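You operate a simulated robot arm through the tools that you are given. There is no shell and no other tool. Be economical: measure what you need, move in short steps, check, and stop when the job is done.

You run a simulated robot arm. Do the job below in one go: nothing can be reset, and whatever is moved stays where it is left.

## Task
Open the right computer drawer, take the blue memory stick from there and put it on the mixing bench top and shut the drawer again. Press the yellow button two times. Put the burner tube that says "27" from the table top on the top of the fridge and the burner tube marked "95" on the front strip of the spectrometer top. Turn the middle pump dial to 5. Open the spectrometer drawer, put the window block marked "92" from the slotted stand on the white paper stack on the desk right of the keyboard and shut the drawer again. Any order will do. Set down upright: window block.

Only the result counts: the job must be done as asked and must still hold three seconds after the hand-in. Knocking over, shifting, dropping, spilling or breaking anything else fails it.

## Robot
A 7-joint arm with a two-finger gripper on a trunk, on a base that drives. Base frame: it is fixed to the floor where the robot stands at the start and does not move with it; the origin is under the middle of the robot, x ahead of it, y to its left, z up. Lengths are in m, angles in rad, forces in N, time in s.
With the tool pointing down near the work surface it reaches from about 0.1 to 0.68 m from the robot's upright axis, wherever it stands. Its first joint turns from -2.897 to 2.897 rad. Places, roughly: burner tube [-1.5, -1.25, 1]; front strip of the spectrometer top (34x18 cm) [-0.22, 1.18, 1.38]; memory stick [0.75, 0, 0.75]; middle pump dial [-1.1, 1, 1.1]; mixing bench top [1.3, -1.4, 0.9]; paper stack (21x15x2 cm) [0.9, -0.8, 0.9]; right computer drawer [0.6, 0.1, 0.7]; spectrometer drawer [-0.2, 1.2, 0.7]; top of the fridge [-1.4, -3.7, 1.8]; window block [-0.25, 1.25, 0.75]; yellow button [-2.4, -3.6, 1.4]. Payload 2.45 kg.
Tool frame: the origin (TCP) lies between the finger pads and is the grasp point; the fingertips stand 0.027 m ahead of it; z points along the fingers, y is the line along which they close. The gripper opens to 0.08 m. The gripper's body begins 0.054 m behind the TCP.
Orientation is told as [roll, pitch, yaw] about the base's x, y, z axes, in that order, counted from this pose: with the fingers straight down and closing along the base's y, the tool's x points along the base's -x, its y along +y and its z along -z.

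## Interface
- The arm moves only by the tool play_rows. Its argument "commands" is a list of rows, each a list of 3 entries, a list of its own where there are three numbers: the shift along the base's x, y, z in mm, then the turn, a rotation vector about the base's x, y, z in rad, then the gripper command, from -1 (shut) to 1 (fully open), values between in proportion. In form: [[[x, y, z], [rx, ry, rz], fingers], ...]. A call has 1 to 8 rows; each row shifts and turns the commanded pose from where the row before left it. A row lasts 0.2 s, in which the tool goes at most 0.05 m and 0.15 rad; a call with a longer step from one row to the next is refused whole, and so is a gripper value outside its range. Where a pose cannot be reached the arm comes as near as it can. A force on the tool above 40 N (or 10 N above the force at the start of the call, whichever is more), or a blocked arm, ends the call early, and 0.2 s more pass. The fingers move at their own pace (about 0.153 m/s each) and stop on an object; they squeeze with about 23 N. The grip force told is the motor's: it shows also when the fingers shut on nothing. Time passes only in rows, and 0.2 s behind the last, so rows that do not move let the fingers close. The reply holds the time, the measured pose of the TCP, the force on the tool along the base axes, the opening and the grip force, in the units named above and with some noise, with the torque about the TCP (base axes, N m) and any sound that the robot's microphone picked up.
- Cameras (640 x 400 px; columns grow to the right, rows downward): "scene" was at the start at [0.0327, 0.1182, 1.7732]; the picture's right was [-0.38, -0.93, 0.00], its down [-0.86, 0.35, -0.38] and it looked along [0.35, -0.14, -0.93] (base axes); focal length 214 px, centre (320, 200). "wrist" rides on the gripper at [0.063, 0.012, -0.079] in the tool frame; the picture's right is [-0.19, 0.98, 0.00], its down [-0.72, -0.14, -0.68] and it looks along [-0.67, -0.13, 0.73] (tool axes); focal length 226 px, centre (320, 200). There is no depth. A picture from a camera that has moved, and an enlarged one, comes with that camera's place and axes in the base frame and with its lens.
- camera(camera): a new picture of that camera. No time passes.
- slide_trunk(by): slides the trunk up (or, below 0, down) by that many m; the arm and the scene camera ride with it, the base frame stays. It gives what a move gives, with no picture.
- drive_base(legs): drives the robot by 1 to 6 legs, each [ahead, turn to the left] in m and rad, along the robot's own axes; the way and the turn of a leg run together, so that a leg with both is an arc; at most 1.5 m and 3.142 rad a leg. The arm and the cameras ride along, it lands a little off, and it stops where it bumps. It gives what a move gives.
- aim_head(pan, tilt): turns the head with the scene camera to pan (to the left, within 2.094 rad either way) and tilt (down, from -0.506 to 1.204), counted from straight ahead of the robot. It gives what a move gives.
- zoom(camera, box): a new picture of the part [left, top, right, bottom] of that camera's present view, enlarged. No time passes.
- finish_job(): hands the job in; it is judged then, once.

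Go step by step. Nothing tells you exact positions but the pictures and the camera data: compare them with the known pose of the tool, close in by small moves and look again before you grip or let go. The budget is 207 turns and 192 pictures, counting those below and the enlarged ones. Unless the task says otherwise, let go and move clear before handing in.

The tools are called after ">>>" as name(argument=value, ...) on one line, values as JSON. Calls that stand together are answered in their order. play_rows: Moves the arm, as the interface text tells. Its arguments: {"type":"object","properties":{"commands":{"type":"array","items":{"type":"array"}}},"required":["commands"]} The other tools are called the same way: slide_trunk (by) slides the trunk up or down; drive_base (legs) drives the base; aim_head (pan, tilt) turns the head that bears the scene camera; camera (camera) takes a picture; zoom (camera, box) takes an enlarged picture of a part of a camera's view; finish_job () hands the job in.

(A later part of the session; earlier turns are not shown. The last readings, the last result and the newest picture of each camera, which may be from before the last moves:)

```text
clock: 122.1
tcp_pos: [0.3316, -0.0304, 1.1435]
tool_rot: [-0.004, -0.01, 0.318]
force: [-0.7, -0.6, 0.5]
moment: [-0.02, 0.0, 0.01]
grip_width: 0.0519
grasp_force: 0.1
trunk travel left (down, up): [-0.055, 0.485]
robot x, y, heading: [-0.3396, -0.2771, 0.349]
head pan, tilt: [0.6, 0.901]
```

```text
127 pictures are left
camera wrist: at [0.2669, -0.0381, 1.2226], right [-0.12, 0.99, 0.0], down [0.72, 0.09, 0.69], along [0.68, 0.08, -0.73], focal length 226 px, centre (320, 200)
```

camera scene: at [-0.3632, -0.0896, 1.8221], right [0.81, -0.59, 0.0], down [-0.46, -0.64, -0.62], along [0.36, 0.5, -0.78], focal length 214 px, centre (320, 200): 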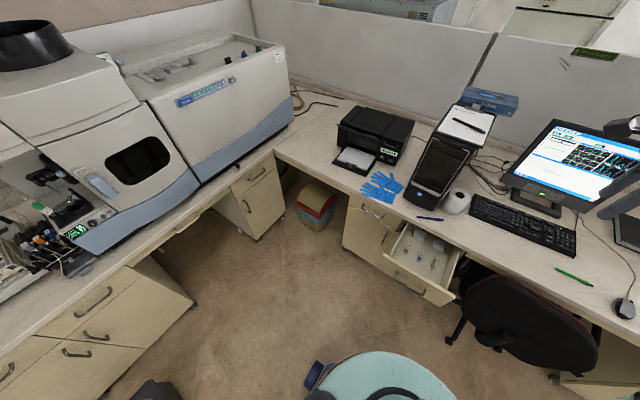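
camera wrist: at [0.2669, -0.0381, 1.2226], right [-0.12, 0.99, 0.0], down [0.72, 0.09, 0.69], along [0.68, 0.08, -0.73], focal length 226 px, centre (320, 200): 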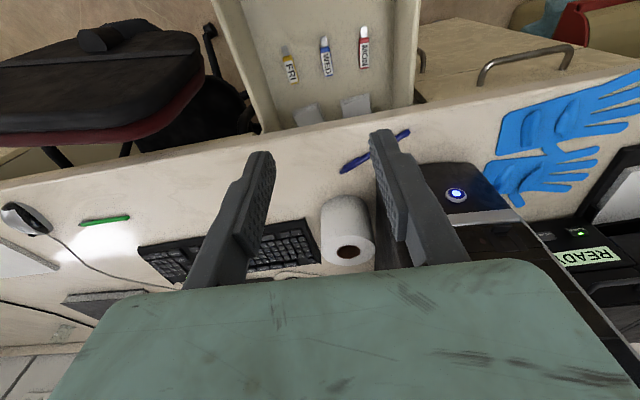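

Blue stick near (0.364,-0.019,0.70). Descend above it.

>>> play_rows(commands=[[[6, 2, -45], [0, 0, 0], 0.3], [[6, 2, -45], [0, 0, 0], 0.3], [[6, 2, -45], [0, 0, 0], 0.3], [[6, 2, -45], [0, 0, 0], 0.3], [[6, 2, -45], [0, 0, 0], 0.3], [[0, 0, -45], [0, 0, 0], 0.3], [[0, 0, -30], [0, 0, 0], 0.3]])

>>> camera(camera="wrist")

```text
clock: 123.7
tcp_pos: [0.3622, -0.02, 0.8428]
tool_rot: [-0.006, -0.009, 0.317]
force: [0.5, 0.3, 0.4]
moment: [-0.03, 0.02, -0.02]
grip_width: 0.0517
grasp_force: 0.0
trunk travel left (down, up): [-0.055, 0.485]
robot x, y, heading: [-0.3416, -0.276, 0.349]
head pan, tilt: [0.6, 0.901]
```

```text
126 pictures are left
camera wrist: at [0.2972, -0.0282, 0.9213], right [-0.12, 0.99, 0.0], down [0.72, 0.09, 0.69], along [0.68, 0.08, -0.73], focal length 226 px, centre (320, 200)
```

wrist: 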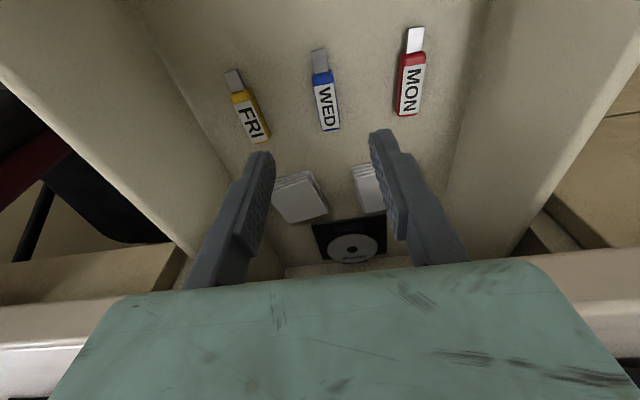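

>>> play_rows(commands=[[[6, 3, -35], [0, 0, 0], 0.3], [[6, 3, -35], [0, 0, 0], 0.3], [[0, 0, -20], [0, 0, 0], 0.3]])

>>> camera(camera="wrist")

```text
clock: 124.5
tcp_pos: [0.3751, -0.0136, 0.7529]
tool_rot: [-0.004, -0.008, 0.317]
force: [0.7, 0.5, 0.2]
moment: [-0.01, 0.0, 0.01]
grip_width: 0.052
grasp_force: 0.1
trunk travel left (down, up): [-0.055, 0.485]
robot x, y, heading: [-0.3419, -0.2741, 0.349]
head pan, tilt: [0.6, 0.901]
```

```text
125 pictures are left
camera wrist: at [0.3095, -0.0215, 0.8322], right [-0.12, 0.99, 0.0], down [0.72, 0.09, 0.69], along [0.68, 0.08, -0.73], focal length 226 px, centre (320, 200)
```

wrist: 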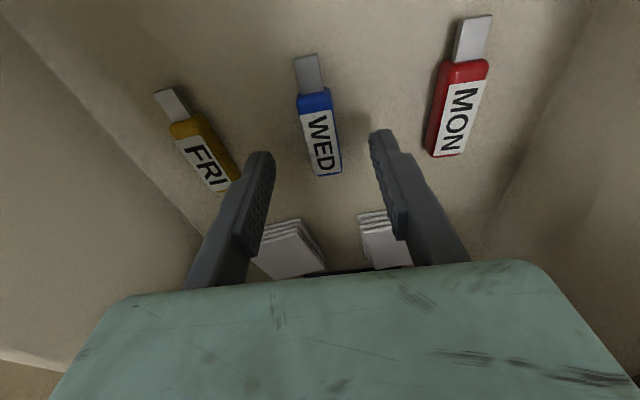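

>>> play_rows(commands=[[[0, 0, -10], [0, 0, 0], 0.3], [[0, 0, -10], [0, 0, 0], 0.3], [[0, 0, -6], [0, 0, 0], 0.3]])

>>> camera(camera="wrist")

```text
clock: 125.3
tcp_pos: [0.3732, -0.0117, 0.7288]
tool_rot: [-0.004, -0.01, 0.317]
force: [-1.6, 3.1, 8.1]
moment: [0.28, 0.17, -0.04]
grip_width: 0.0507
grasp_force: 0.0
trunk travel left (down, up): [-0.055, 0.485]
robot x, y, heading: [-0.3431, -0.2726, 0.348]
head pan, tilt: [0.6, 0.901]
```

```text
124 pictures are left
camera wrist: at [0.3088, -0.0207, 0.8078], right [-0.12, 0.99, 0.0], down [0.72, 0.09, 0.69], along [0.68, 0.08, -0.72], focal length 226 px, centre (320, 200)
```

wrist: 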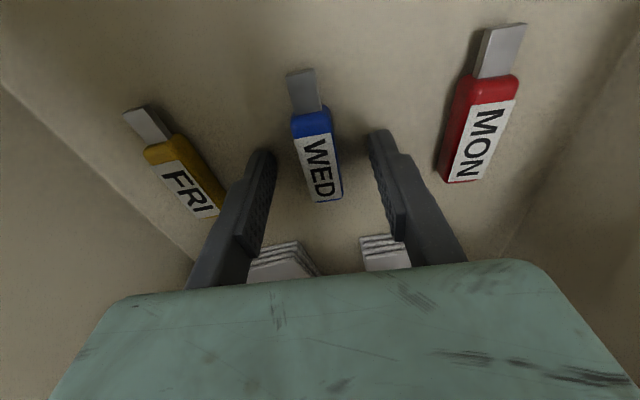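

Fingertips touch the drawer floor. Raise 3 mm and grip.

>>> play_rows(commands=[[[0, 0, 3], [0, 0, 0], 0.3], [[0, 0, 0], [0, 0, 0], -0.3], [[0, 0, 0], [0, 0, 0], -1], [[0, 0, 0], [0, 0, 0], -1]])

>>> play_rows(commands=[[[0, 0, 30], [0, 0, 0], -1], [[0, 0, 40], [0, 0, 0], -1], [[0, 0, 45], [0, 0, 0], -1], [[0, 0, 45], [0, 0, 0], -1], [[0, 0, 45], [0, 0, 0], -1], [[0, 0, 45], [0, 0, 0], -1]])

>>> camera(camera="wrist")

```text
clock: 126.3
tcp_pos: [0.3732, -0.0139, 0.7305]
tool_rot: [-0.005, -0.007, 0.318]
force: [-0.6, 0.8, -0.2]
moment: [-0.01, 0.01, -0.01]
grip_width: 0.0174
grasp_force: 22.9
trunk travel left (down, up): [-0.055, 0.485]
robot x, y, heading: [-0.3406, -0.2765, 0.349]
head pan, tilt: [0.6, 0.901]
```

```text
clock: 127.7
tcp_pos: [0.3745, -0.0141, 0.9802]
tool_rot: [-0.008, -0.008, 0.319]
force: [0.4, -0.1, -1.0]
moment: [-0.02, -0.01, 0.0]
grip_width: 0.0175
grasp_force: 22.8
trunk travel left (down, up): [-0.055, 0.485]
robot x, y, heading: [-0.3429, -0.2725, 0.35]
head pan, tilt: [0.6, 0.901]
```

```text
123 pictures are left
camera wrist: at [0.3083, -0.0228, 1.059], right [-0.12, 0.99, 0.0], down [0.72, 0.09, 0.69], along [0.68, 0.08, -0.73], focal length 226 px, centre (320, 200)
```

wrist: 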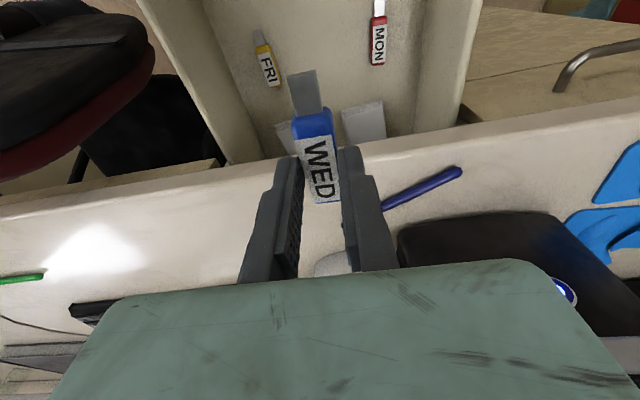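

Got the blue stick. I'll raise and retract, then drive over to the mixing bench (drawer will be shut with free fingers afterwards).

>>> play_rows(commands=[[[-30, -10, 35], [0, 0, 0], -1], [[-30, -10, 35], [0, 0, 0], -1], [[-30, -10, 35], [0, 0, 0], -1], [[-30, -10, 35], [0, 0, 0], -1], [[-30, -10, 35], [0, 0, 0], -1], [[-30, -10, 35], [0, 0, 0], -1], [[-30, -10, 35], [0, 0, 0], -1]])

>>> drive_base(legs=[[0, -1.32], [1.2, 0]])

>>> aim_head(pan=0.9, tilt=0.6)

>>> camera(camera="scene")

```text
clock: 129.3
tcp_pos: [0.163, -0.0812, 1.2274]
tool_rot: [-0.007, -0.009, 0.316]
force: [1.0, 0.5, -0.1]
moment: [0.04, 0.0, -0.01]
grip_width: 0.0176
grasp_force: 23.0
trunk travel left (down, up): [-0.055, 0.485]
robot x, y, heading: [-0.3446, -0.2775, 0.352]
head pan, tilt: [0.6, 0.901]
```

```text
clock: 138.7
tcp_pos: [0.6496, -1.6994, 1.2254]
tool_rot: [-0.005, -0.008, -0.999]
force: [-0.3, -1.1, 0.2]
moment: [0.01, 0.04, -0.01]
grip_width: 0.0177
grasp_force: 22.9
trunk travel left (down, up): [-0.055, 0.485]
robot x, y, heading: [0.3327, -1.2554, -0.967]
head pan, tilt: [0.6, 0.901]
```

```text
clock: 139.5
tcp_pos: [0.6483, -1.6993, 1.2262]
tool_rot: [-0.005, -0.009, -0.999]
force: [0.3, 0.3, -0.3]
moment: [0.01, 0.0, 0.0]
grip_width: 0.0176
grasp_force: 23.0
trunk travel left (down, up): [-0.055, 0.485]
robot x, y, heading: [0.3361, -1.2573, -0.97]
head pan, tilt: [0.901, 0.6]
```

```text
122 pictures are left
camera scene: at [0.526, -1.1681, 1.4469], right [-0.07, -1.0, 0.0], down [-0.56, 0.04, -0.82], along [0.82, -0.06, -0.57], focal length 214 px, centre (320, 200)
```

scene: 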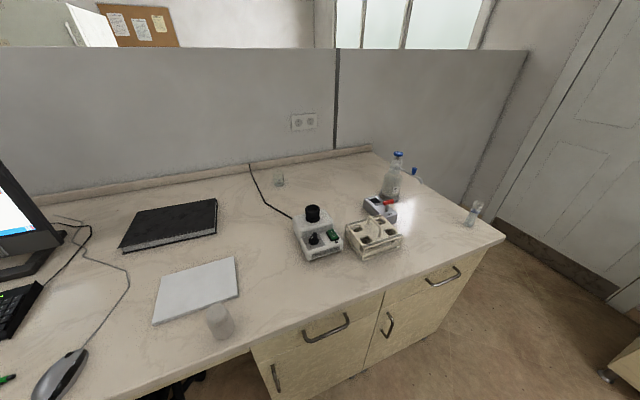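

The mixing bench holds a mixer, rack, bottle and tube; a free spot lies right of the rack near (1.155,-1.67). I'll drive closer and face it.

>>> drive_base(legs=[[0.4, -0.04], [0, 0.87]])

>>> aim_head(pan=0.0, tilt=0.8)

>>> camera(camera="scene")

>>> camera(camera="wrist")

```text
clock: 144.3
tcp_pos: [1.0912, -1.6642, 1.2259]
tool_rot: [-0.005, -0.008, -0.18]
force: [0.2, 0.7, -0.3]
moment: [-0.02, -0.01, -0.01]
grip_width: 0.0176
grasp_force: 22.9
trunk travel left (down, up): [-0.055, 0.485]
robot x, y, heading: [0.5515, -1.593, -0.147]
head pan, tilt: [0.901, 0.6]
```

```text
clock: 145.5
tcp_pos: [1.0903, -1.6645, 1.2265]
tool_rot: [-0.004, -0.008, -0.181]
force: [-0.6, -0.7, -1.1]
moment: [-0.02, 0.0, -0.01]
grip_width: 0.0175
grasp_force: 23.2
trunk travel left (down, up): [-0.055, 0.485]
robot x, y, heading: [0.5549, -1.5892, -0.148]
head pan, tilt: [0.0, 0.799]
```

```text
121 pictures are left
camera scene: at [0.6336, -1.4619, 1.4301], right [-0.15, -0.99, 0.0], down [-0.71, 0.1, -0.7], along [0.69, -0.1, -0.72], focal length 214 px, centre (320, 200)
```

scene: 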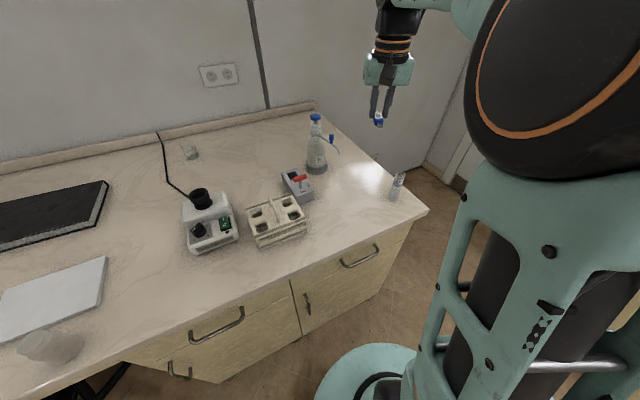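

```text
120 pictures are left
camera wrist: at [1.0299, -1.64, 1.3047], right [0.37, 0.93, 0.0], down [0.68, -0.26, 0.69], along [0.64, -0.25, -0.73], focal length 226 px, centre (320, 200)
```

wrist: 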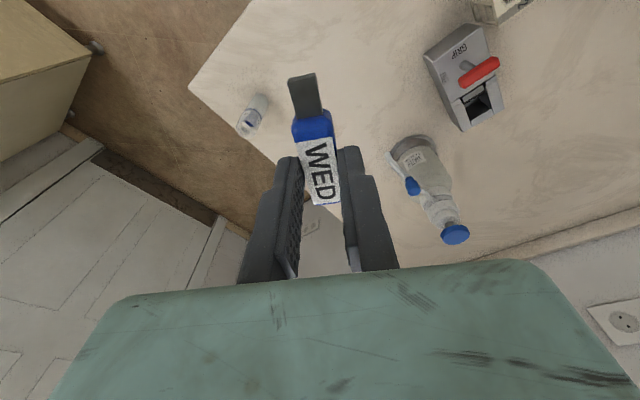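

The spot below the hand is clear. Lower the stick.

>>> play_rows(commands=[[[2, 4, -45], [0, 0, 0], -1], [[2, 4, -45], [0, 0, 0], -1], [[2, 4, -45], [0, 0, 0], -1], [[2, 4, -45], [0, 0, 0], -1], [[2, 4, -45], [0, 0, 0], -1], [[0, 4, -35], [0, 0, 0], -1]])

>>> play_rows(commands=[[[0, 0, -12], [0, 0, 0], -1], [[0, 0, -8], [0, 0, 0], -1], [[0, 0, -6], [0, 0, 0], -1], [[0, 0, -5], [0, 0, 0], -1]])

>>> camera(camera="wrist")

>>> camera(camera="scene")

```text
clock: 146.9
tcp_pos: [1.0998, -1.64, 0.9656]
tool_rot: [-0.004, -0.008, -0.179]
force: [0.0, -0.2, 0.0]
moment: [0.01, -0.01, -0.01]
grip_width: 0.0178
grasp_force: 23.2
trunk travel left (down, up): [-0.055, 0.485]
robot x, y, heading: [0.5532, -1.5885, -0.147]
head pan, tilt: [0.0, 0.799]
```

```text
clock: 147.9
tcp_pos: [1.1009, -1.6405, 0.9351]
tool_rot: [-0.006, -0.007, -0.18]
force: [-0.1, 0.1, 0.2]
moment: [-0.02, -0.02, 0.02]
grip_width: 0.0175
grasp_force: 23.3
trunk travel left (down, up): [-0.055, 0.485]
robot x, y, heading: [0.5545, -1.5905, -0.148]
head pan, tilt: [0.0, 0.799]
```

```text
119 pictures are left
camera wrist: at [1.0398, -1.6164, 1.0139], right [0.37, 0.93, 0.0], down [0.68, -0.26, 0.69], along [0.64, -0.25, -0.73], focal length 226 px, centre (320, 200)
```

wrist: 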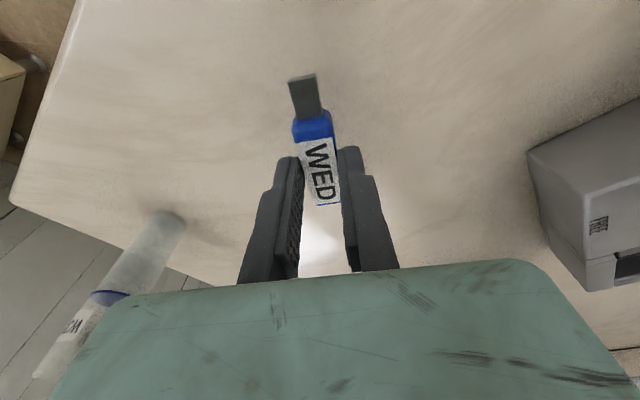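

```text
118 pictures are left
camera scene: at [0.6335, -1.462, 1.4301], right [-0.15, -0.99, 0.0], down [-0.71, 0.1, -0.7], along [0.69, -0.1, -0.72], focal length 214 px, centre (320, 200)
```

scene: 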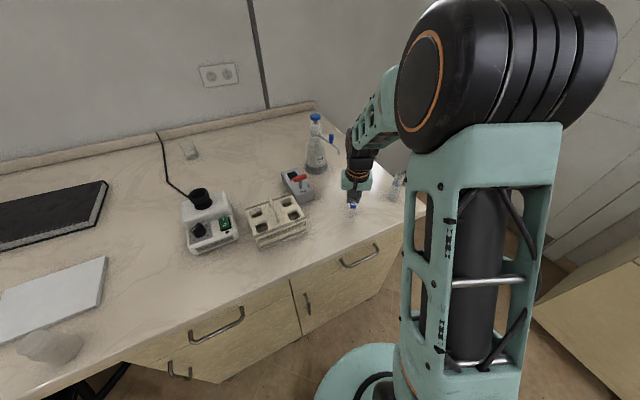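

>>> play_rows(commands=[[[0, 0, -6], [0, 0, 0], -1], [[0, 0, -6], [0, 0, 0], -1], [[0, 0, -6], [0, 0, 0], -1], [[0, 0, -5], [0, 0, 0], -1]])

```text
clock: 148.9
tcp_pos: [1.1012, -1.6396, 0.9109]
tool_rot: [-0.005, -0.009, -0.179]
force: [0.1, -0.3, 0.1]
moment: [-0.01, -0.06, 0.01]
grip_width: 0.0179
grasp_force: 23.2
trunk travel left (down, up): [-0.055, 0.485]
robot x, y, heading: [0.5521, -1.594, -0.144]
head pan, tilt: [0.0, 0.799]
```

>>> play_rows(commands=[[[0, 0, -4], [0, 0, 0], -1], [[0, 0, -4], [0, 0, 0], -1]])

>>> camera(camera="wrist")

```text
clock: 149.5
tcp_pos: [1.1008, -1.6392, 0.9059]
tool_rot: [-0.005, -0.013, -0.181]
force: [1.0, -0.7, 26.1]
moment: [-0.01, -0.05, 0.0]
grip_width: 0.0177
grasp_force: 22.9
trunk travel left (down, up): [-0.055, 0.485]
robot x, y, heading: [0.552, -1.5894, -0.149]
head pan, tilt: [0.0, 0.799]
```

```text
117 pictures are left
camera wrist: at [1.0399, -1.6161, 0.9851], right [0.37, 0.93, 0.0], down [0.67, -0.26, 0.69], along [0.64, -0.25, -0.72], focal length 226 px, centre (320, 200)
```

wrist: 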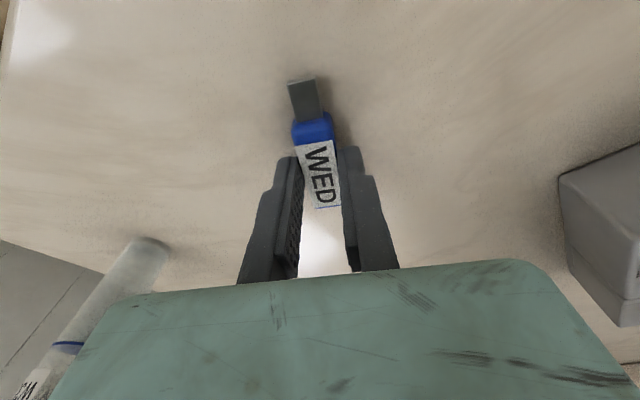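

Stick touches the bench. Ease up, release and lift.

>>> play_rows(commands=[[[0, 0, 2], [0, 0, 0], -1], [[0, 0, 0], [0, 0, 0], 0], [[0, 0, 0], [0, 0, 0], 0], [[0, 0, 30], [0, 0, 0], 0], [[0, 0, 45], [0, 0, 0], 0], [[0, 0, 45], [0, 0, 0], 0], [[0, 0, 45], [0, 0, 0], 0], [[0, 0, 45], [0, 0, 0], 0]])

>>> camera(camera="wrist")

```text
clock: 151.3
tcp_pos: [1.101, -1.639, 1.1152]
tool_rot: [-0.006, -0.005, -0.18]
force: [0.2, -0.2, -0.2]
moment: [0.02, 0.02, 0.04]
grip_width: 0.0403
grasp_force: 0.2
trunk travel left (down, up): [-0.055, 0.485]
robot x, y, heading: [0.5508, -1.5899, -0.144]
head pan, tilt: [0.0, 0.799]
```

```text
116 pictures are left
camera wrist: at [1.0398, -1.6163, 1.1946], right [0.37, 0.93, 0.0], down [0.68, -0.26, 0.69], along [0.64, -0.25, -0.73], focal length 226 px, centre (320, 200)
```

wrist: 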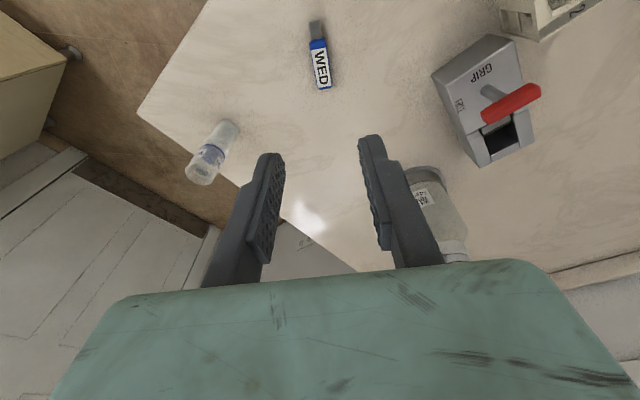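

The stick lies well on the bench. Next, back to the drawer to shut it: raise the arm and reverse along the way I came.

>>> play_rows(commands=[[[-10, 0, 45], [0, 0, 0], 0.3], [[-10, 0, 45], [0, 0, 0], 0.3], [[-10, 0, 45], [0, 0, 0], 0.3], [[-10, 0, 45], [0, 0, 0], 0.3]])

>>> drive_base(legs=[[0, -0.81], [-0.8, 0], [-0.826, 0], [0, 1.279]])

>>> aim_head(pan=0.2, tilt=0.8)

>>> camera(camera="scene")

```text
clock: 152.3
tcp_pos: [1.0613, -1.6386, 1.2956]
tool_rot: [-0.005, -0.007, -0.178]
force: [0.2, 0.4, 0.8]
moment: [-0.01, 0.01, 0.02]
grip_width: 0.0518
grasp_force: 0.1
trunk travel left (down, up): [-0.055, 0.485]
robot x, y, heading: [0.551, -1.591, -0.144]
head pan, tilt: [0.0, 0.799]
```

```text
clock: 166.0
tcp_pos: [0.1039, -0.075, 1.2959]
tool_rot: [-0.005, -0.01, 0.267]
force: [0.7, 0.6, -0.4]
moment: [-0.01, 0.0, -0.01]
grip_width: 0.0519
grasp_force: 0.0
trunk travel left (down, up): [-0.055, 0.485]
robot x, y, heading: [-0.3747, -0.2508, 0.298]
head pan, tilt: [0.0, 0.799]
```

```text
clock: 166.7
tcp_pos: [0.1035, -0.0762, 1.2955]
tool_rot: [-0.004, -0.006, 0.267]
force: [-1.0, 0.5, -0.4]
moment: [0.0, 0.0, -0.03]
grip_width: 0.0518
grasp_force: 0.1
trunk travel left (down, up): [-0.055, 0.485]
robot x, y, heading: [-0.3774, -0.2535, 0.299]
head pan, tilt: [0.201, 0.799]
```

```text
115 pictures are left
camera scene: at [-0.3656, -0.0854, 1.4301], right [0.48, -0.88, 0.0], down [-0.63, -0.34, -0.7], along [0.61, 0.33, -0.72], focal length 214 px, centre (320, 200)
```

scene: 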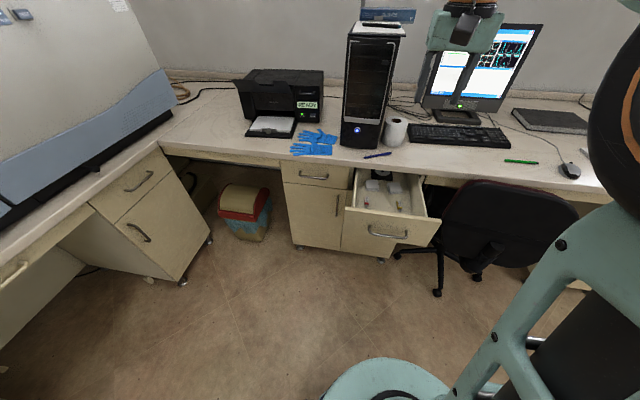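

Rotate the tool back to the horizontal handle pose.

>>> play_rows(commands=[[[0, 0, 0], [0, 0, -0.138], 0.3], [[0, 0, 0], [0, 0, -0.138], 0.3], [[0, 0, 0], [0, 0, -0.138], 0.3], [[0, 0, 0], [0, 0, -0.138], 0.3], [[0, 0, 0], [0, 0, -0.138], 0.3], [[0, 0, 0], [0, 0, -0.138], 0.3]])

>>> play_rows(commands=[[[0, 0, 0], [0, 0, -0.138], 0.3], [[0, 0, 0], [0, 0, -0.138], 0.3], [[0, 0, 0], [0, 0, -0.138], 0.3], [[0, 0, 0], [0, 0, -0.138], 0.3], [[0, 0, 0], [0, 0, -0.135], 0.3]])

>>> play_rows(commands=[[[0, 0, 0], [0.0455, -0.1356, 0], 0.3], [[0, 0, 0], [0.0455, -0.1356, 0], 0.3], [[0, 0, 0], [0.0455, -0.1356, 0], 0.3], [[0, 0, 0], [0.0455, -0.1356, 0], 0.3], [[0, 0, 0], [0.0455, -0.1356, 0], 0.3], [[0, 0, 0], [0.0455, -0.1356, 0], 0.3]])

>>> play_rows(commands=[[[0, 0, 0], [0.0455, -0.1356, 0], 0.3], [[0, 0, 0], [0.0455, -0.1356, 0], 0.3], [[0, 0, 0], [0.0455, -0.1356, 0], 0.3], [[0, 0, 0], [0.0455, -0.1356, 0], 0.3], [[0, 0, 0], [0.0455, -0.1356, 0], 0.3]])

```text
clock: 168.1
tcp_pos: [0.104, -0.0762, 1.2955]
tool_rot: [-0.006, -0.01, -0.565]
force: [0.3, -0.6, 0.4]
moment: [0.03, -0.01, 0.0]
grip_width: 0.052
grasp_force: 0.0
trunk travel left (down, up): [-0.055, 0.485]
robot x, y, heading: [-0.3784, -0.2501, 0.305]
head pan, tilt: [0.201, 0.799]
```

```text
clock: 169.3
tcp_pos: [0.1038, -0.0745, 1.2956]
tool_rot: [-0.005, -0.009, -1.248]
force: [0.1, 1.1, -0.6]
moment: [0.02, -0.01, -0.01]
grip_width: 0.052
grasp_force: 0.0
trunk travel left (down, up): [-0.055, 0.485]
robot x, y, heading: [-0.375, -0.2539, 0.295]
head pan, tilt: [0.201, 0.799]
```

```text
clock: 170.4
tcp_pos: [0.144, -0.0628, 1.2045]
tool_rot: [0.392, -0.027, -1.257]
force: [-0.2, -0.2, -0.9]
moment: [0.03, 0.0, 0.01]
grip_width: 0.052
grasp_force: 0.0
trunk travel left (down, up): [-0.055, 0.485]
robot x, y, heading: [-0.3757, -0.2528, 0.3]
head pan, tilt: [0.201, 0.799]
stopped in row 5: the arm was blocked; the commanded pose is now the measured one
```

```text
clock: 171.5
tcp_pos: [0.1624, -0.0511, 1.1306]
tool_rot: [0.889, 0.01, -1.256]
force: [0.1, -1.0, -0.6]
moment: [0.02, 0.0, -0.03]
grip_width: 0.0519
grasp_force: 0.1
trunk travel left (down, up): [-0.055, 0.485]
robot x, y, heading: [-0.3757, -0.2544, 0.3]
head pan, tilt: [0.201, 0.799]
stopped in row 5: the arm was blocked; the commanded pose is now the measured one
```

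Likely the elbow pressed the head; pan the head left and continue.

>>> aim_head(pan=0.9, tilt=0.9)

>>> play_rows(commands=[[[0, 0, -10], [0.0455, -0.1356, 0], 0.3], [[0, 0, -10], [0.0455, -0.1356, 0], 0.3], [[0, 0, -10], [0.0455, -0.1356, 0], 0.3], [[0, 0, -10], [0.0455, -0.1356, 0], 0.3], [[0, 0, -10], [0.04, -0.12, 0], 0.3]])

>>> camera(camera="wrist")

>>> camera(camera="scene")

```text
clock: 172.6
tcp_pos: [0.1609, -0.0494, 1.1308]
tool_rot: [0.886, 0.011, -1.253]
force: [0.1, 0.3, -0.4]
moment: [0.02, 0.0, -0.03]
grip_width: 0.0519
grasp_force: 0.1
trunk travel left (down, up): [-0.055, 0.485]
robot x, y, heading: [-0.3765, -0.2525, 0.301]
head pan, tilt: [0.901, 0.901]
```

```text
clock: 173.8
tcp_pos: [0.1594, -0.0465, 1.0804]
tool_rot: [1.482, 0.014, -1.228]
force: [0.0, 1.1, -0.4]
moment: [0.02, -0.03, 0.0]
grip_width: 0.0518
grasp_force: 0.0
out of reach, approached as far as the arm can: row 1
trunk travel left (down, up): [-0.055, 0.485]
robot x, y, heading: [-0.3731, -0.2524, 0.301]
head pan, tilt: [0.901, 0.901]
```

```text
114 pictures are left
camera wrist: at [0.0642, -0.0144, 1.1009], right [0.15, -0.17, 0.97], down [-0.41, -0.91, -0.09], along [0.9, -0.39, -0.21], focal length 226 px, centre (320, 200)
```

wrist: 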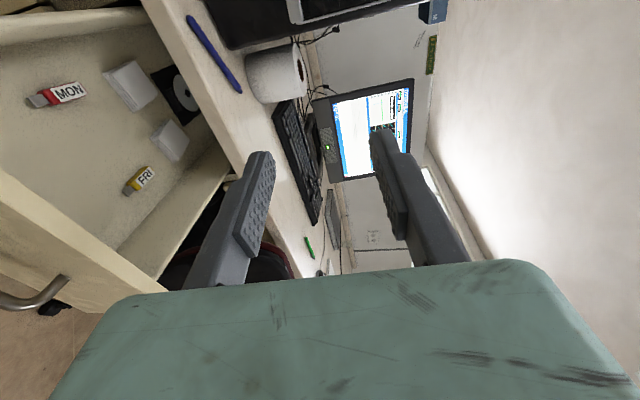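

```text
113 pictures are left
camera scene: at [-0.398, -0.0558, 1.4256], right [0.87, -0.5, 0.0], down [-0.37, -0.65, -0.66], along [0.33, 0.57, -0.75], focal length 214 px, centre (320, 200)
```

scene: 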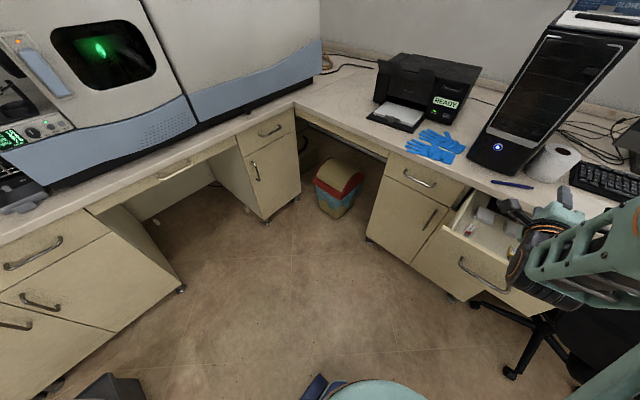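

Back up 0.12 m so the hand comes down in front of the drawer, then descend.

>>> drive_base(legs=[[-0.12, 0.02]])

>>> slide_trunk(by=-0.05)

>>> play_rows(commands=[[[0, -5, -40], [0, 0.04, 0], 0.3], [[0, -5, -40], [0, 0.04, 0], 0.3], [[0, -5, -40], [0, 0, 0], 0.3], [[0, -5, -40], [0, 0, 0], 0.3], [[0, -5, -40], [0, 0, 0], 0.3]])

>>> camera(camera="wrist")

```text
clock: 175.0
tcp_pos: [0.0406, -0.0734, 1.0798]
tool_rot: [1.482, 0.015, -1.209]
force: [-0.1, 0.5, -0.1]
moment: [-0.04, 0.01, 0.0]
grip_width: 0.0519
grasp_force: 0.1
trunk travel left (down, up): [-0.055, 0.485]
robot x, y, heading: [-0.4925, -0.2876, 0.324]
head pan, tilt: [0.901, 0.901]
```

```text
clock: 176.0
tcp_pos: [0.0415, -0.0739, 1.0309]
tool_rot: [1.481, 0.014, -1.209]
force: [0.1, -0.9, -0.3]
moment: [0.0, 0.0, -0.01]
grip_width: 0.0521
grasp_force: 0.1
trunk travel left (down, up): [-0.005, 0.535]
robot x, y, heading: [-0.49, -0.29, 0.324]
head pan, tilt: [0.901, 0.901]
```

```text
clock: 177.2
tcp_pos: [0.0408, -0.0977, 0.8302]
tool_rot: [1.408, 0.042, -1.21]
force: [0.3, -0.1, -0.4]
moment: [-0.03, 0.0, -0.05]
grip_width: 0.0522
grasp_force: 0.0
trunk travel left (down, up): [-0.005, 0.535]
robot x, y, heading: [-0.4895, -0.2855, 0.322]
head pan, tilt: [0.901, 0.901]
```

```text
112 pictures are left
camera wrist: at [-0.0537, -0.0677, 0.8591], right [0.23, -0.16, 0.96], down [-0.4, -0.92, -0.06], along [0.89, -0.37, -0.28], focal length 226 px, centre (320, 200)
```

wrist: 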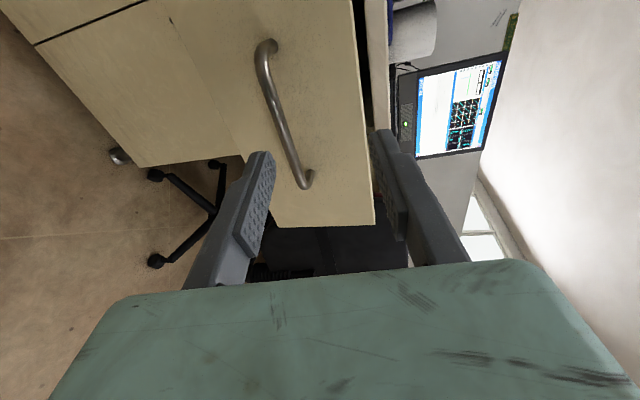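

>>> play_rows(commands=[[[0, 0, -28], [0.025, -0.075, -0.02], 0.3], [[0, 0, -28], [0.025, -0.075, -0.02], 0.3]])

>>> camera(camera="wrist")

```text
clock: 177.8
tcp_pos: [0.0411, -0.0981, 0.7733]
tool_rot: [1.566, 0.038, -1.243]
force: [-1.5, 0.7, -0.2]
moment: [-0.03, -0.02, 0.0]
grip_width: 0.0523
grasp_force: 0.1
trunk travel left (down, up): [-0.005, 0.535]
robot x, y, heading: [-0.492, -0.2895, 0.317]
head pan, tilt: [0.901, 0.901]
```

```text
111 pictures are left
camera wrist: at [-0.0551, -0.0648, 0.7898], right [0.08, -0.22, 0.97], down [-0.42, -0.89, -0.17], along [0.9, -0.39, -0.16], focal length 226 px, centre (320, 200)
```

wrist: 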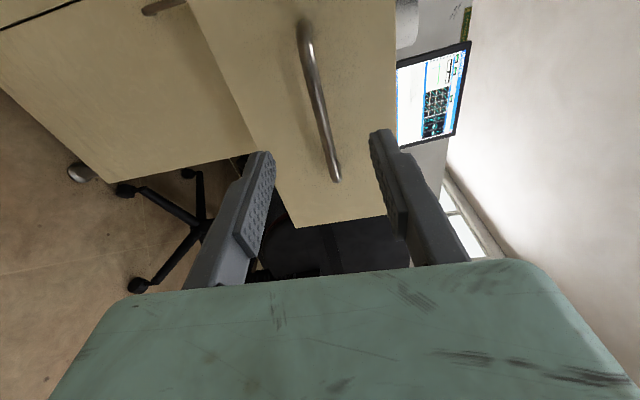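

Aligned with the bar between the fingers. Push by driving forward.

>>> drive_base(legs=[[0.2, 0]])

>>> camera(camera="wrist")

```text
clock: 179.3
tcp_pos: [0.2291, -0.0351, 0.7749]
tool_rot: [1.565, 0.039, -1.244]
force: [-0.2, -0.9, 0.9]
moment: [0.0, 0.02, 0.01]
grip_width: 0.052
grasp_force: 0.0
trunk travel left (down, up): [-0.005, 0.535]
robot x, y, heading: [-0.2968, -0.2262, 0.325]
head pan, tilt: [0.901, 0.901]
```

```text
110 pictures are left
camera wrist: at [0.1343, -0.0018, 0.7902], right [0.08, -0.22, 0.97], down [-0.42, -0.89, -0.17], along [0.91, -0.39, -0.16], focal length 226 px, centre (320, 200)
```

wrist: 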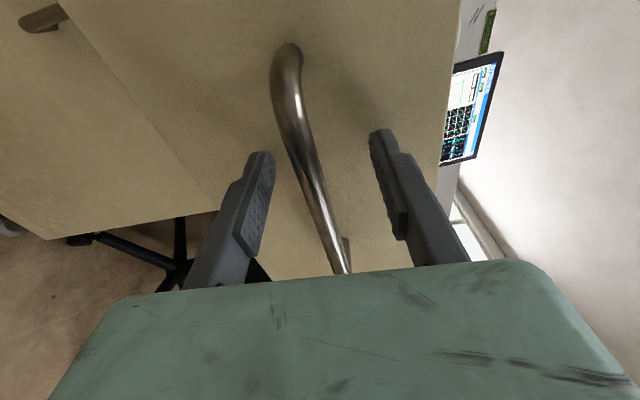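

Pushing works. Continue until closed.

>>> drive_base(legs=[[0.17, 0]])

>>> play_rows(commands=[[[10, 3, 0], [0, 0, 0], 0.3], [[10, 3, 0], [0, 0, 0], 0.3], [[10, 3, 0], [0, 0, 0], 0.3], [[10, 3, 0], [0, 0, 0], 0.3], [[10, 3, 0], [0, 0, 0], 0.3], [[10, 3, 0], [0, 0, 0], 0.3]])

>>> camera(camera="wrist")

>>> aim_head(pan=0.3, tilt=0.9)

>>> camera(camera="scene")

```text
clock: 180.8
tcp_pos: [0.3908, 0.0201, 0.7743]
tool_rot: [1.564, 0.037, -1.244]
force: [-0.5, 0.0, 0.0]
moment: [0.03, -0.03, -0.01]
grip_width: 0.052
grasp_force: 0.0
trunk travel left (down, up): [-0.005, 0.535]
robot x, y, heading: [-0.1393, -0.169, 0.324]
head pan, tilt: [0.901, 0.901]
```

```text
clock: 181.7
tcp_pos: [0.4161, 0.0257, 0.7768]
tool_rot: [1.566, 0.04, -1.243]
force: [-28.4, -9.4, 12.6]
moment: [0.33, -1.13, -0.27]
grip_width: 0.0475
grasp_force: 0.0
trunk travel left (down, up): [-0.005, 0.535]
robot x, y, heading: [-0.1415, -0.1694, 0.32]
head pan, tilt: [0.901, 0.901]
stopped in row 4: the force on the tool passed its limit at 54 N (the readings are from after the stop); the commanded pose is now the measured one
```

```text
109 pictures are left
camera wrist: at [0.3194, 0.0597, 0.7921], right [0.08, -0.22, 0.97], down [-0.42, -0.89, -0.17], along [0.91, -0.39, -0.16], focal length 226 px, centre (320, 200)
```

wrist: 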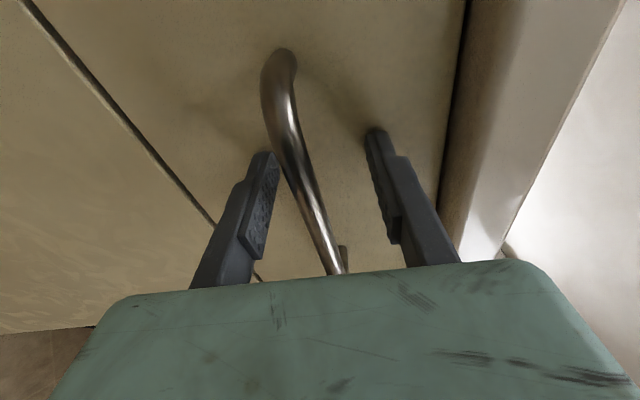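

```text
clock: 182.7
tcp_pos: [0.4158, 0.0274, 0.7769]
tool_rot: [1.567, 0.038, -1.244]
force: [-42.4, -15.0, 17.7]
moment: [0.38, -1.55, -0.28]
grip_width: 0.0458
grasp_force: 0.1
trunk travel left (down, up): [-0.005, 0.535]
robot x, y, heading: [-0.1429, -0.1723, 0.324]
head pan, tilt: [0.3, 0.901]
```

```text
108 pictures are left
camera scene: at [-0.1474, -0.0034, 1.3724], right [0.58, -0.81, 0.0], down [-0.63, -0.46, -0.62], along [0.51, 0.36, -0.78], focal length 214 px, centre (320, 200)
```

scene: 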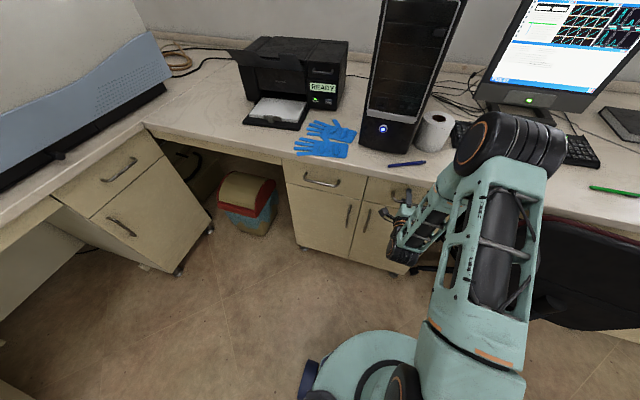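

Drawer is fully shut. Next: the spectrometer drawer, whose handle I place near (-0.105,1.02,0.775). Back off, lift, and drive over there short of the target to look.

>>> drive_base(legs=[[-0.12, 0]])

>>> slide_trunk(by=0.3)

>>> drive_base(legs=[[0, 1.17], [0.45, 0], [0, 0.4]])

>>> aim_head(pan=0.2, tilt=0.8)

>>> camera(camera="scene")

```text
clock: 183.9
tcp_pos: [0.304, -0.0102, 0.775]
tool_rot: [1.563, 0.039, -1.243]
force: [0.6, 0.8, 0.1]
moment: [0.0, -0.01, 0.01]
grip_width: 0.0519
grasp_force: 0.1
trunk travel left (down, up): [-0.005, 0.535]
robot x, y, heading: [-0.2525, -0.2062, 0.322]
head pan, tilt: [0.3, 0.901]
```

```text
clock: 186.9
tcp_pos: [0.3035, -0.0094, 1.0752]
tool_rot: [1.563, 0.039, -1.243]
force: [0.2, 0.3, -0.1]
moment: [0.02, 0.03, 0.02]
grip_width: 0.0522
grasp_force: 0.2
trunk travel left (down, up): [-0.305, 0.235]
robot x, y, heading: [-0.2561, -0.212, 0.328]
head pan, tilt: [0.3, 0.901]
```

```text
clock: 193.9
tcp_pos: [-0.4319, 0.7936, 1.0752]
tool_rot: [1.564, 0.039, 0.339]
force: [0.5, 0.1, 0.3]
moment: [0.0, 0.02, 0.0]
grip_width: 0.0521
grasp_force: 0.0
trunk travel left (down, up): [-0.305, 0.235]
robot x, y, heading: [-0.2269, 0.2403, 1.908]
head pan, tilt: [0.3, 0.901]
```

```text
clock: 194.5
tcp_pos: [-0.4318, 0.7947, 1.0751]
tool_rot: [1.564, 0.038, 0.34]
force: [-0.2, 0.9, 0.0]
moment: [0.01, 0.0, 0.01]
grip_width: 0.0519
grasp_force: 0.1
trunk travel left (down, up): [-0.305, 0.235]
robot x, y, heading: [-0.2281, 0.239, 1.907]
head pan, tilt: [0.201, 0.799]
```

```text
107 pictures are left
camera scene: at [-0.3924, 0.2421, 1.68], right [0.86, 0.51, 0.0], down [0.37, -0.62, -0.7], along [-0.36, 0.6, -0.72], focal length 214 px, centre (320, 200)
```

scene: 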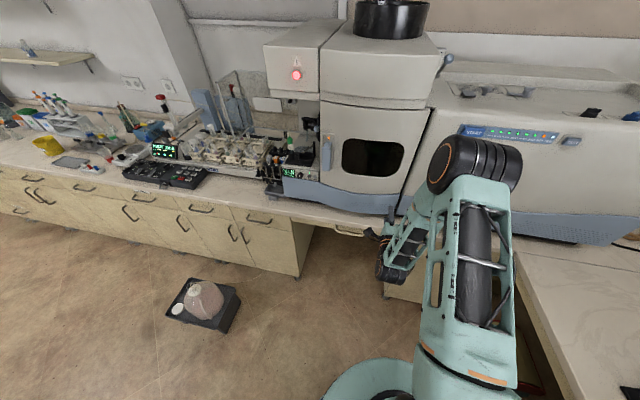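

>>> camera(camera="wrist")

>>> aim_head(pan=-0.4, tilt=0.7)

>>> camera(camera="scene")

```text
106 pictures are left
camera wrist: at [-0.4644, 0.6983, 1.0904], right [0.22, 0.08, 0.97], down [0.9, -0.41, -0.17], along [0.38, 0.91, -0.16], focal length 226 px, centre (320, 200)
```

wrist: 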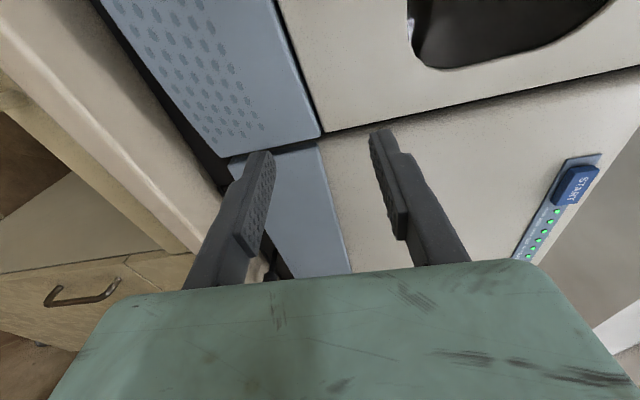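

```text
clock: 195.5
tcp_pos: [-0.4308, 0.7946, 1.0749]
tool_rot: [1.564, 0.038, 0.342]
force: [0.2, -0.2, -0.1]
moment: [0.0, -0.01, -0.02]
grip_width: 0.0523
grasp_force: 0.2
trunk travel left (down, up): [-0.305, 0.235]
robot x, y, heading: [-0.2257, 0.2372, 1.911]
head pan, tilt: [-0.4, 0.7]
```

```text
105 pictures are left
camera scene: at [-0.3457, 0.2577, 1.6883], right [1.0, -0.06, 0.0], down [-0.04, -0.64, -0.76], along [0.05, 0.76, -0.64], focal length 214 px, centre (320, 200)
```

scene: 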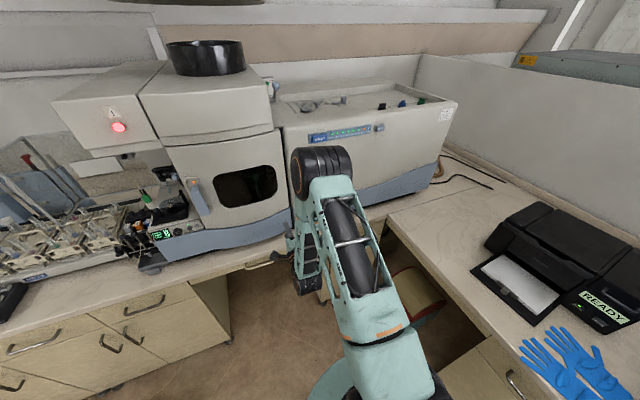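

The target handle is at about (-0.104,1.023,0.775). Retract the hand a bit, then shift the base right and forward.

>>> play_rows(commands=[[[13, -37, 0], [0, 0, 0], 0.3], [[13, -37, 0], [0, 0, 0], 0.3], [[10, -28, 0], [0, 0, 0], 0.3]])

>>> drive_base(legs=[[0, -0.785], [0.2, 0], [0, 0.77]])

>>> aim_head(pan=0.3, tilt=0.9)

>>> camera(camera="wrist")

```text
clock: 196.3
tcp_pos: [-0.3953, 0.6921, 1.0754]
tool_rot: [1.566, 0.038, 0.34]
force: [0.4, -0.5, -0.2]
moment: [0.02, 0.0, -0.01]
grip_width: 0.052
grasp_force: 0.0
trunk travel left (down, up): [-0.305, 0.235]
robot x, y, heading: [-0.2237, 0.2373, 1.906]
head pan, tilt: [-0.4, 0.7]
```

```text
clock: 202.2
tcp_pos: [-0.2986, 0.8767, 1.0756]
tool_rot: [1.566, 0.037, 0.321]
force: [0.4, -0.4, 0.1]
moment: [-0.04, 0.03, 0.0]
grip_width: 0.0521
grasp_force: 0.0
trunk travel left (down, up): [-0.305, 0.235]
robot x, y, heading: [-0.1383, 0.4203, 1.89]
head pan, tilt: [-0.4, 0.7]
```

```text
clock: 203.2
tcp_pos: [-0.3003, 0.8759, 1.076]
tool_rot: [1.566, 0.038, 0.32]
force: [0.7, -0.2, -0.3]
moment: [-0.01, 0.01, 0.0]
grip_width: 0.052
grasp_force: 0.1
trunk travel left (down, up): [-0.305, 0.235]
robot x, y, heading: [-0.1376, 0.4219, 1.894]
head pan, tilt: [0.3, 0.901]
```

```text
104 pictures are left
camera wrist: at [-0.334, 0.7806, 1.0911], right [0.22, 0.08, 0.97], down [0.89, -0.42, -0.17], along [0.4, 0.9, -0.16], focal length 226 px, centre (320, 200)
```

wrist: 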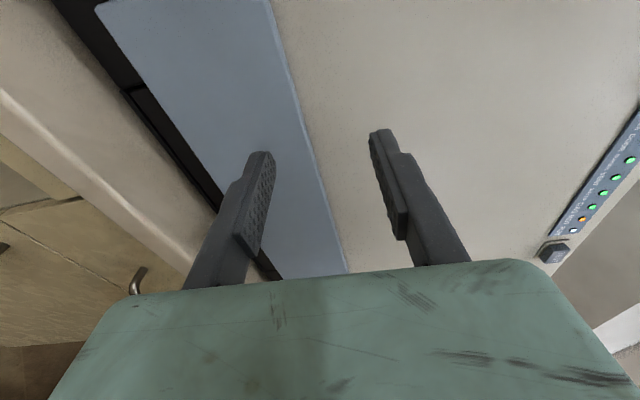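

Move the hand right in line with the handle, then down with the trunk.

>>> play_rows(commands=[[[45, 5, 0], [0, 0, 0], 0.3], [[45, 5, 0], [0, 0, 0], 0.3], [[45, 5, 0], [0, 0, 0], 0.3], [[45, 5, 0], [0, 0, 0], 0.3], [[45, 5, 0], [0, 0, 0], 0.3]])

>>> slide_trunk(by=-0.28)

>>> camera(camera="wrist")

```text
clock: 204.4
tcp_pos: [-0.073, 0.9011, 1.0767]
tool_rot: [1.564, 0.041, 0.325]
force: [-0.3, 0.6, 0.0]
moment: [0.01, -0.04, 0.01]
grip_width: 0.0521
grasp_force: 0.1
trunk travel left (down, up): [-0.305, 0.235]
robot x, y, heading: [-0.1371, 0.4213, 1.89]
head pan, tilt: [0.3, 0.901]
```

```text
clock: 207.2
tcp_pos: [-0.0729, 0.9016, 0.7971]
tool_rot: [1.565, 0.038, 0.323]
force: [-0.1, -0.7, 0.4]
moment: [-0.02, 0.0, 0.01]
grip_width: 0.0523
grasp_force: 0.1
trunk travel left (down, up): [-0.025, 0.515]
robot x, y, heading: [-0.1312, 0.4173, 1.889]
head pan, tilt: [0.3, 0.901]
```

```text
103 pictures are left
camera wrist: at [-0.1081, 0.8057, 0.8124], right [0.22, 0.08, 0.97], down [0.89, -0.42, -0.17], along [0.4, 0.9, -0.16], focal length 226 px, centre (320, 200)
```

wrist: 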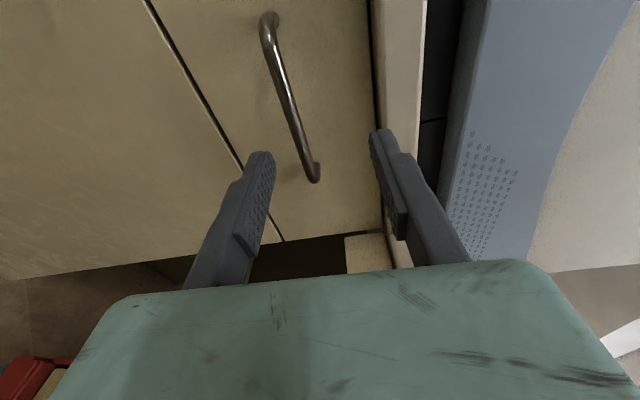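

Bar is about 80 mm ahead and 21 mm lower. Approach and grip.

>>> play_rows(commands=[[[0, 0, -20], [0, 0, 0], 0.2], [[-11, 32, 0], [0, 0, 0], 0.2], [[-8, 24, 0], [0, 0, 0], 0.2]])

>>> camera(camera="wrist")

```text
clock: 208.1
tcp_pos: [-0.0926, 0.9591, 0.7781]
tool_rot: [1.565, 0.037, 0.321]
force: [-0.7, -0.1, 0.3]
moment: [0.01, -0.04, -0.03]
grip_width: 0.0478
grasp_force: 0.0
trunk travel left (down, up): [-0.025, 0.515]
robot x, y, heading: [-0.1368, 0.4218, 1.888]
head pan, tilt: [0.3, 0.901]
```

```text
102 pictures are left
camera wrist: at [-0.1272, 0.8628, 0.7924], right [0.22, 0.08, 0.97], down [0.89, -0.42, -0.17], along [0.4, 0.9, -0.16], focal length 226 px, centre (320, 200)
```

wrist: 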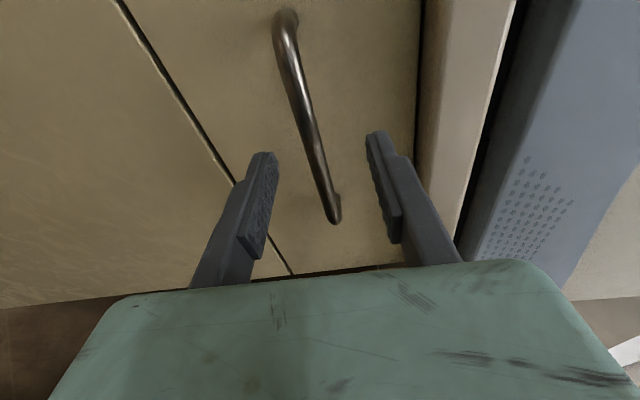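

>>> play_rows(commands=[[[-5, 15, 0], [0, 0, 0], 0.2], [[-5, 15, 0], [0, 0, 0], 0.2], [[-5, 14, 0], [0, 0, 0], 0.2], [[0, 0, 0], [0, 0, 0], -1], [[0, 0, 0], [0, 0, 0], -1]])

```text
clock: 209.3
tcp_pos: [-0.1084, 1.0003, 0.772]
tool_rot: [1.548, 0.041, 0.322]
force: [1.0, 1.8, -13.0]
moment: [0.32, -0.65, 0.46]
grip_width: 0.0117
grasp_force: 39.3
trunk travel left (down, up): [-0.025, 0.515]
robot x, y, heading: [-0.1356, 0.4177, 1.895]
head pan, tilt: [0.3, 0.901]
stopped in row 5: the force on the tool passed its limit at 42 N (the readings are from after the stop); the commanded pose is now the measured one
```

Gripped. Pull by backing the base.

>>> drive_base(legs=[[-0.1, 0]])

>>> drive_base(legs=[[-0.1, 0]])

>>> camera(camera="scene")

```text
clock: 210.5
tcp_pos: [-0.0746, 0.9032, 0.7719]
tool_rot: [1.549, 0.04, 0.321]
force: [-0.9, -0.7, -28.2]
moment: [0.34, -0.58, -0.19]
grip_width: 0.0116
grasp_force: 39.1
trunk travel left (down, up): [-0.025, 0.515]
robot x, y, heading: [-0.1049, 0.3168, 1.893]
head pan, tilt: [0.3, 0.901]
```

```text
clock: 211.6
tcp_pos: [-0.0422, 0.8072, 0.7708]
tool_rot: [1.55, 0.042, 0.319]
force: [0.4, -1.0, -14.6]
moment: [0.29, -0.57, -0.03]
grip_width: 0.0117
grasp_force: 38.6
trunk travel left (down, up): [-0.025, 0.515]
robot x, y, heading: [-0.071, 0.2271, 1.891]
head pan, tilt: [0.3, 0.901]
```

```text
101 pictures are left
camera scene: at [-0.2436, 0.2258, 1.3921], right [0.81, 0.58, 0.0], down [0.46, -0.64, -0.62], along [-0.36, 0.5, -0.78], focal length 214 px, centre (320, 200)
```

scene: 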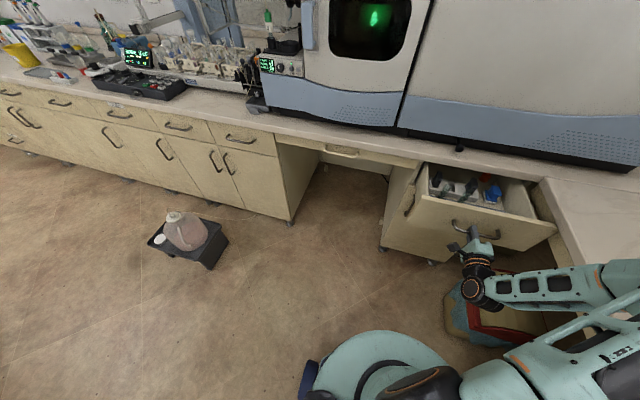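

>>> zoom(camera="scene", box=[400, 150, 560, 250])

>>> drive_base(legs=[[-0.08, 0]])

>>> zoom(camera="scene", box=[400, 130, 560, 230])

```text
4.00 times, centred on (480, 200) of scene
camera zoom: at [-0.2436, 0.2258, 1.3921], right [0.81, 0.58, 0.0], down [0.46, -0.64, -0.62], along [-0.36, 0.5, -0.78], focal length 858 px, centre (-320, 200)
```

zoom: 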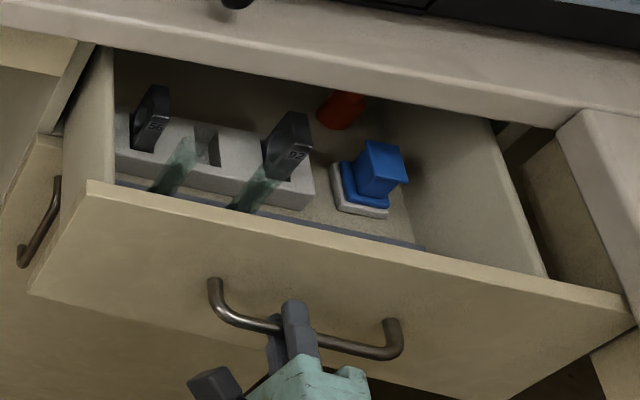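

```text
clock: 212.7
tcp_pos: [-0.0165, 0.731, 0.7721]
tool_rot: [1.548, 0.043, 0.32]
force: [3.5, 0.0, -7.1]
moment: [0.26, -0.61, -0.04]
grip_width: 0.0114
grasp_force: 38.4
trunk travel left (down, up): [-0.025, 0.515]
robot x, y, heading: [-0.0475, 0.1507, 1.89]
head pan, tilt: [0.3, 0.901]
```

```text
4.00 times, centred on (480, 180) of scene
camera zoom: at [-0.2186, 0.15, 1.3922], right [0.81, 0.58, 0.0], down [0.46, -0.64, -0.62], along [-0.36, 0.51, -0.78], focal length 858 px, centre (-320, 280)
```

zoom: 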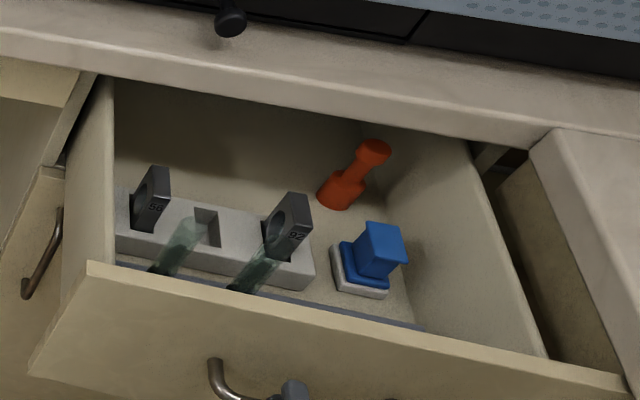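

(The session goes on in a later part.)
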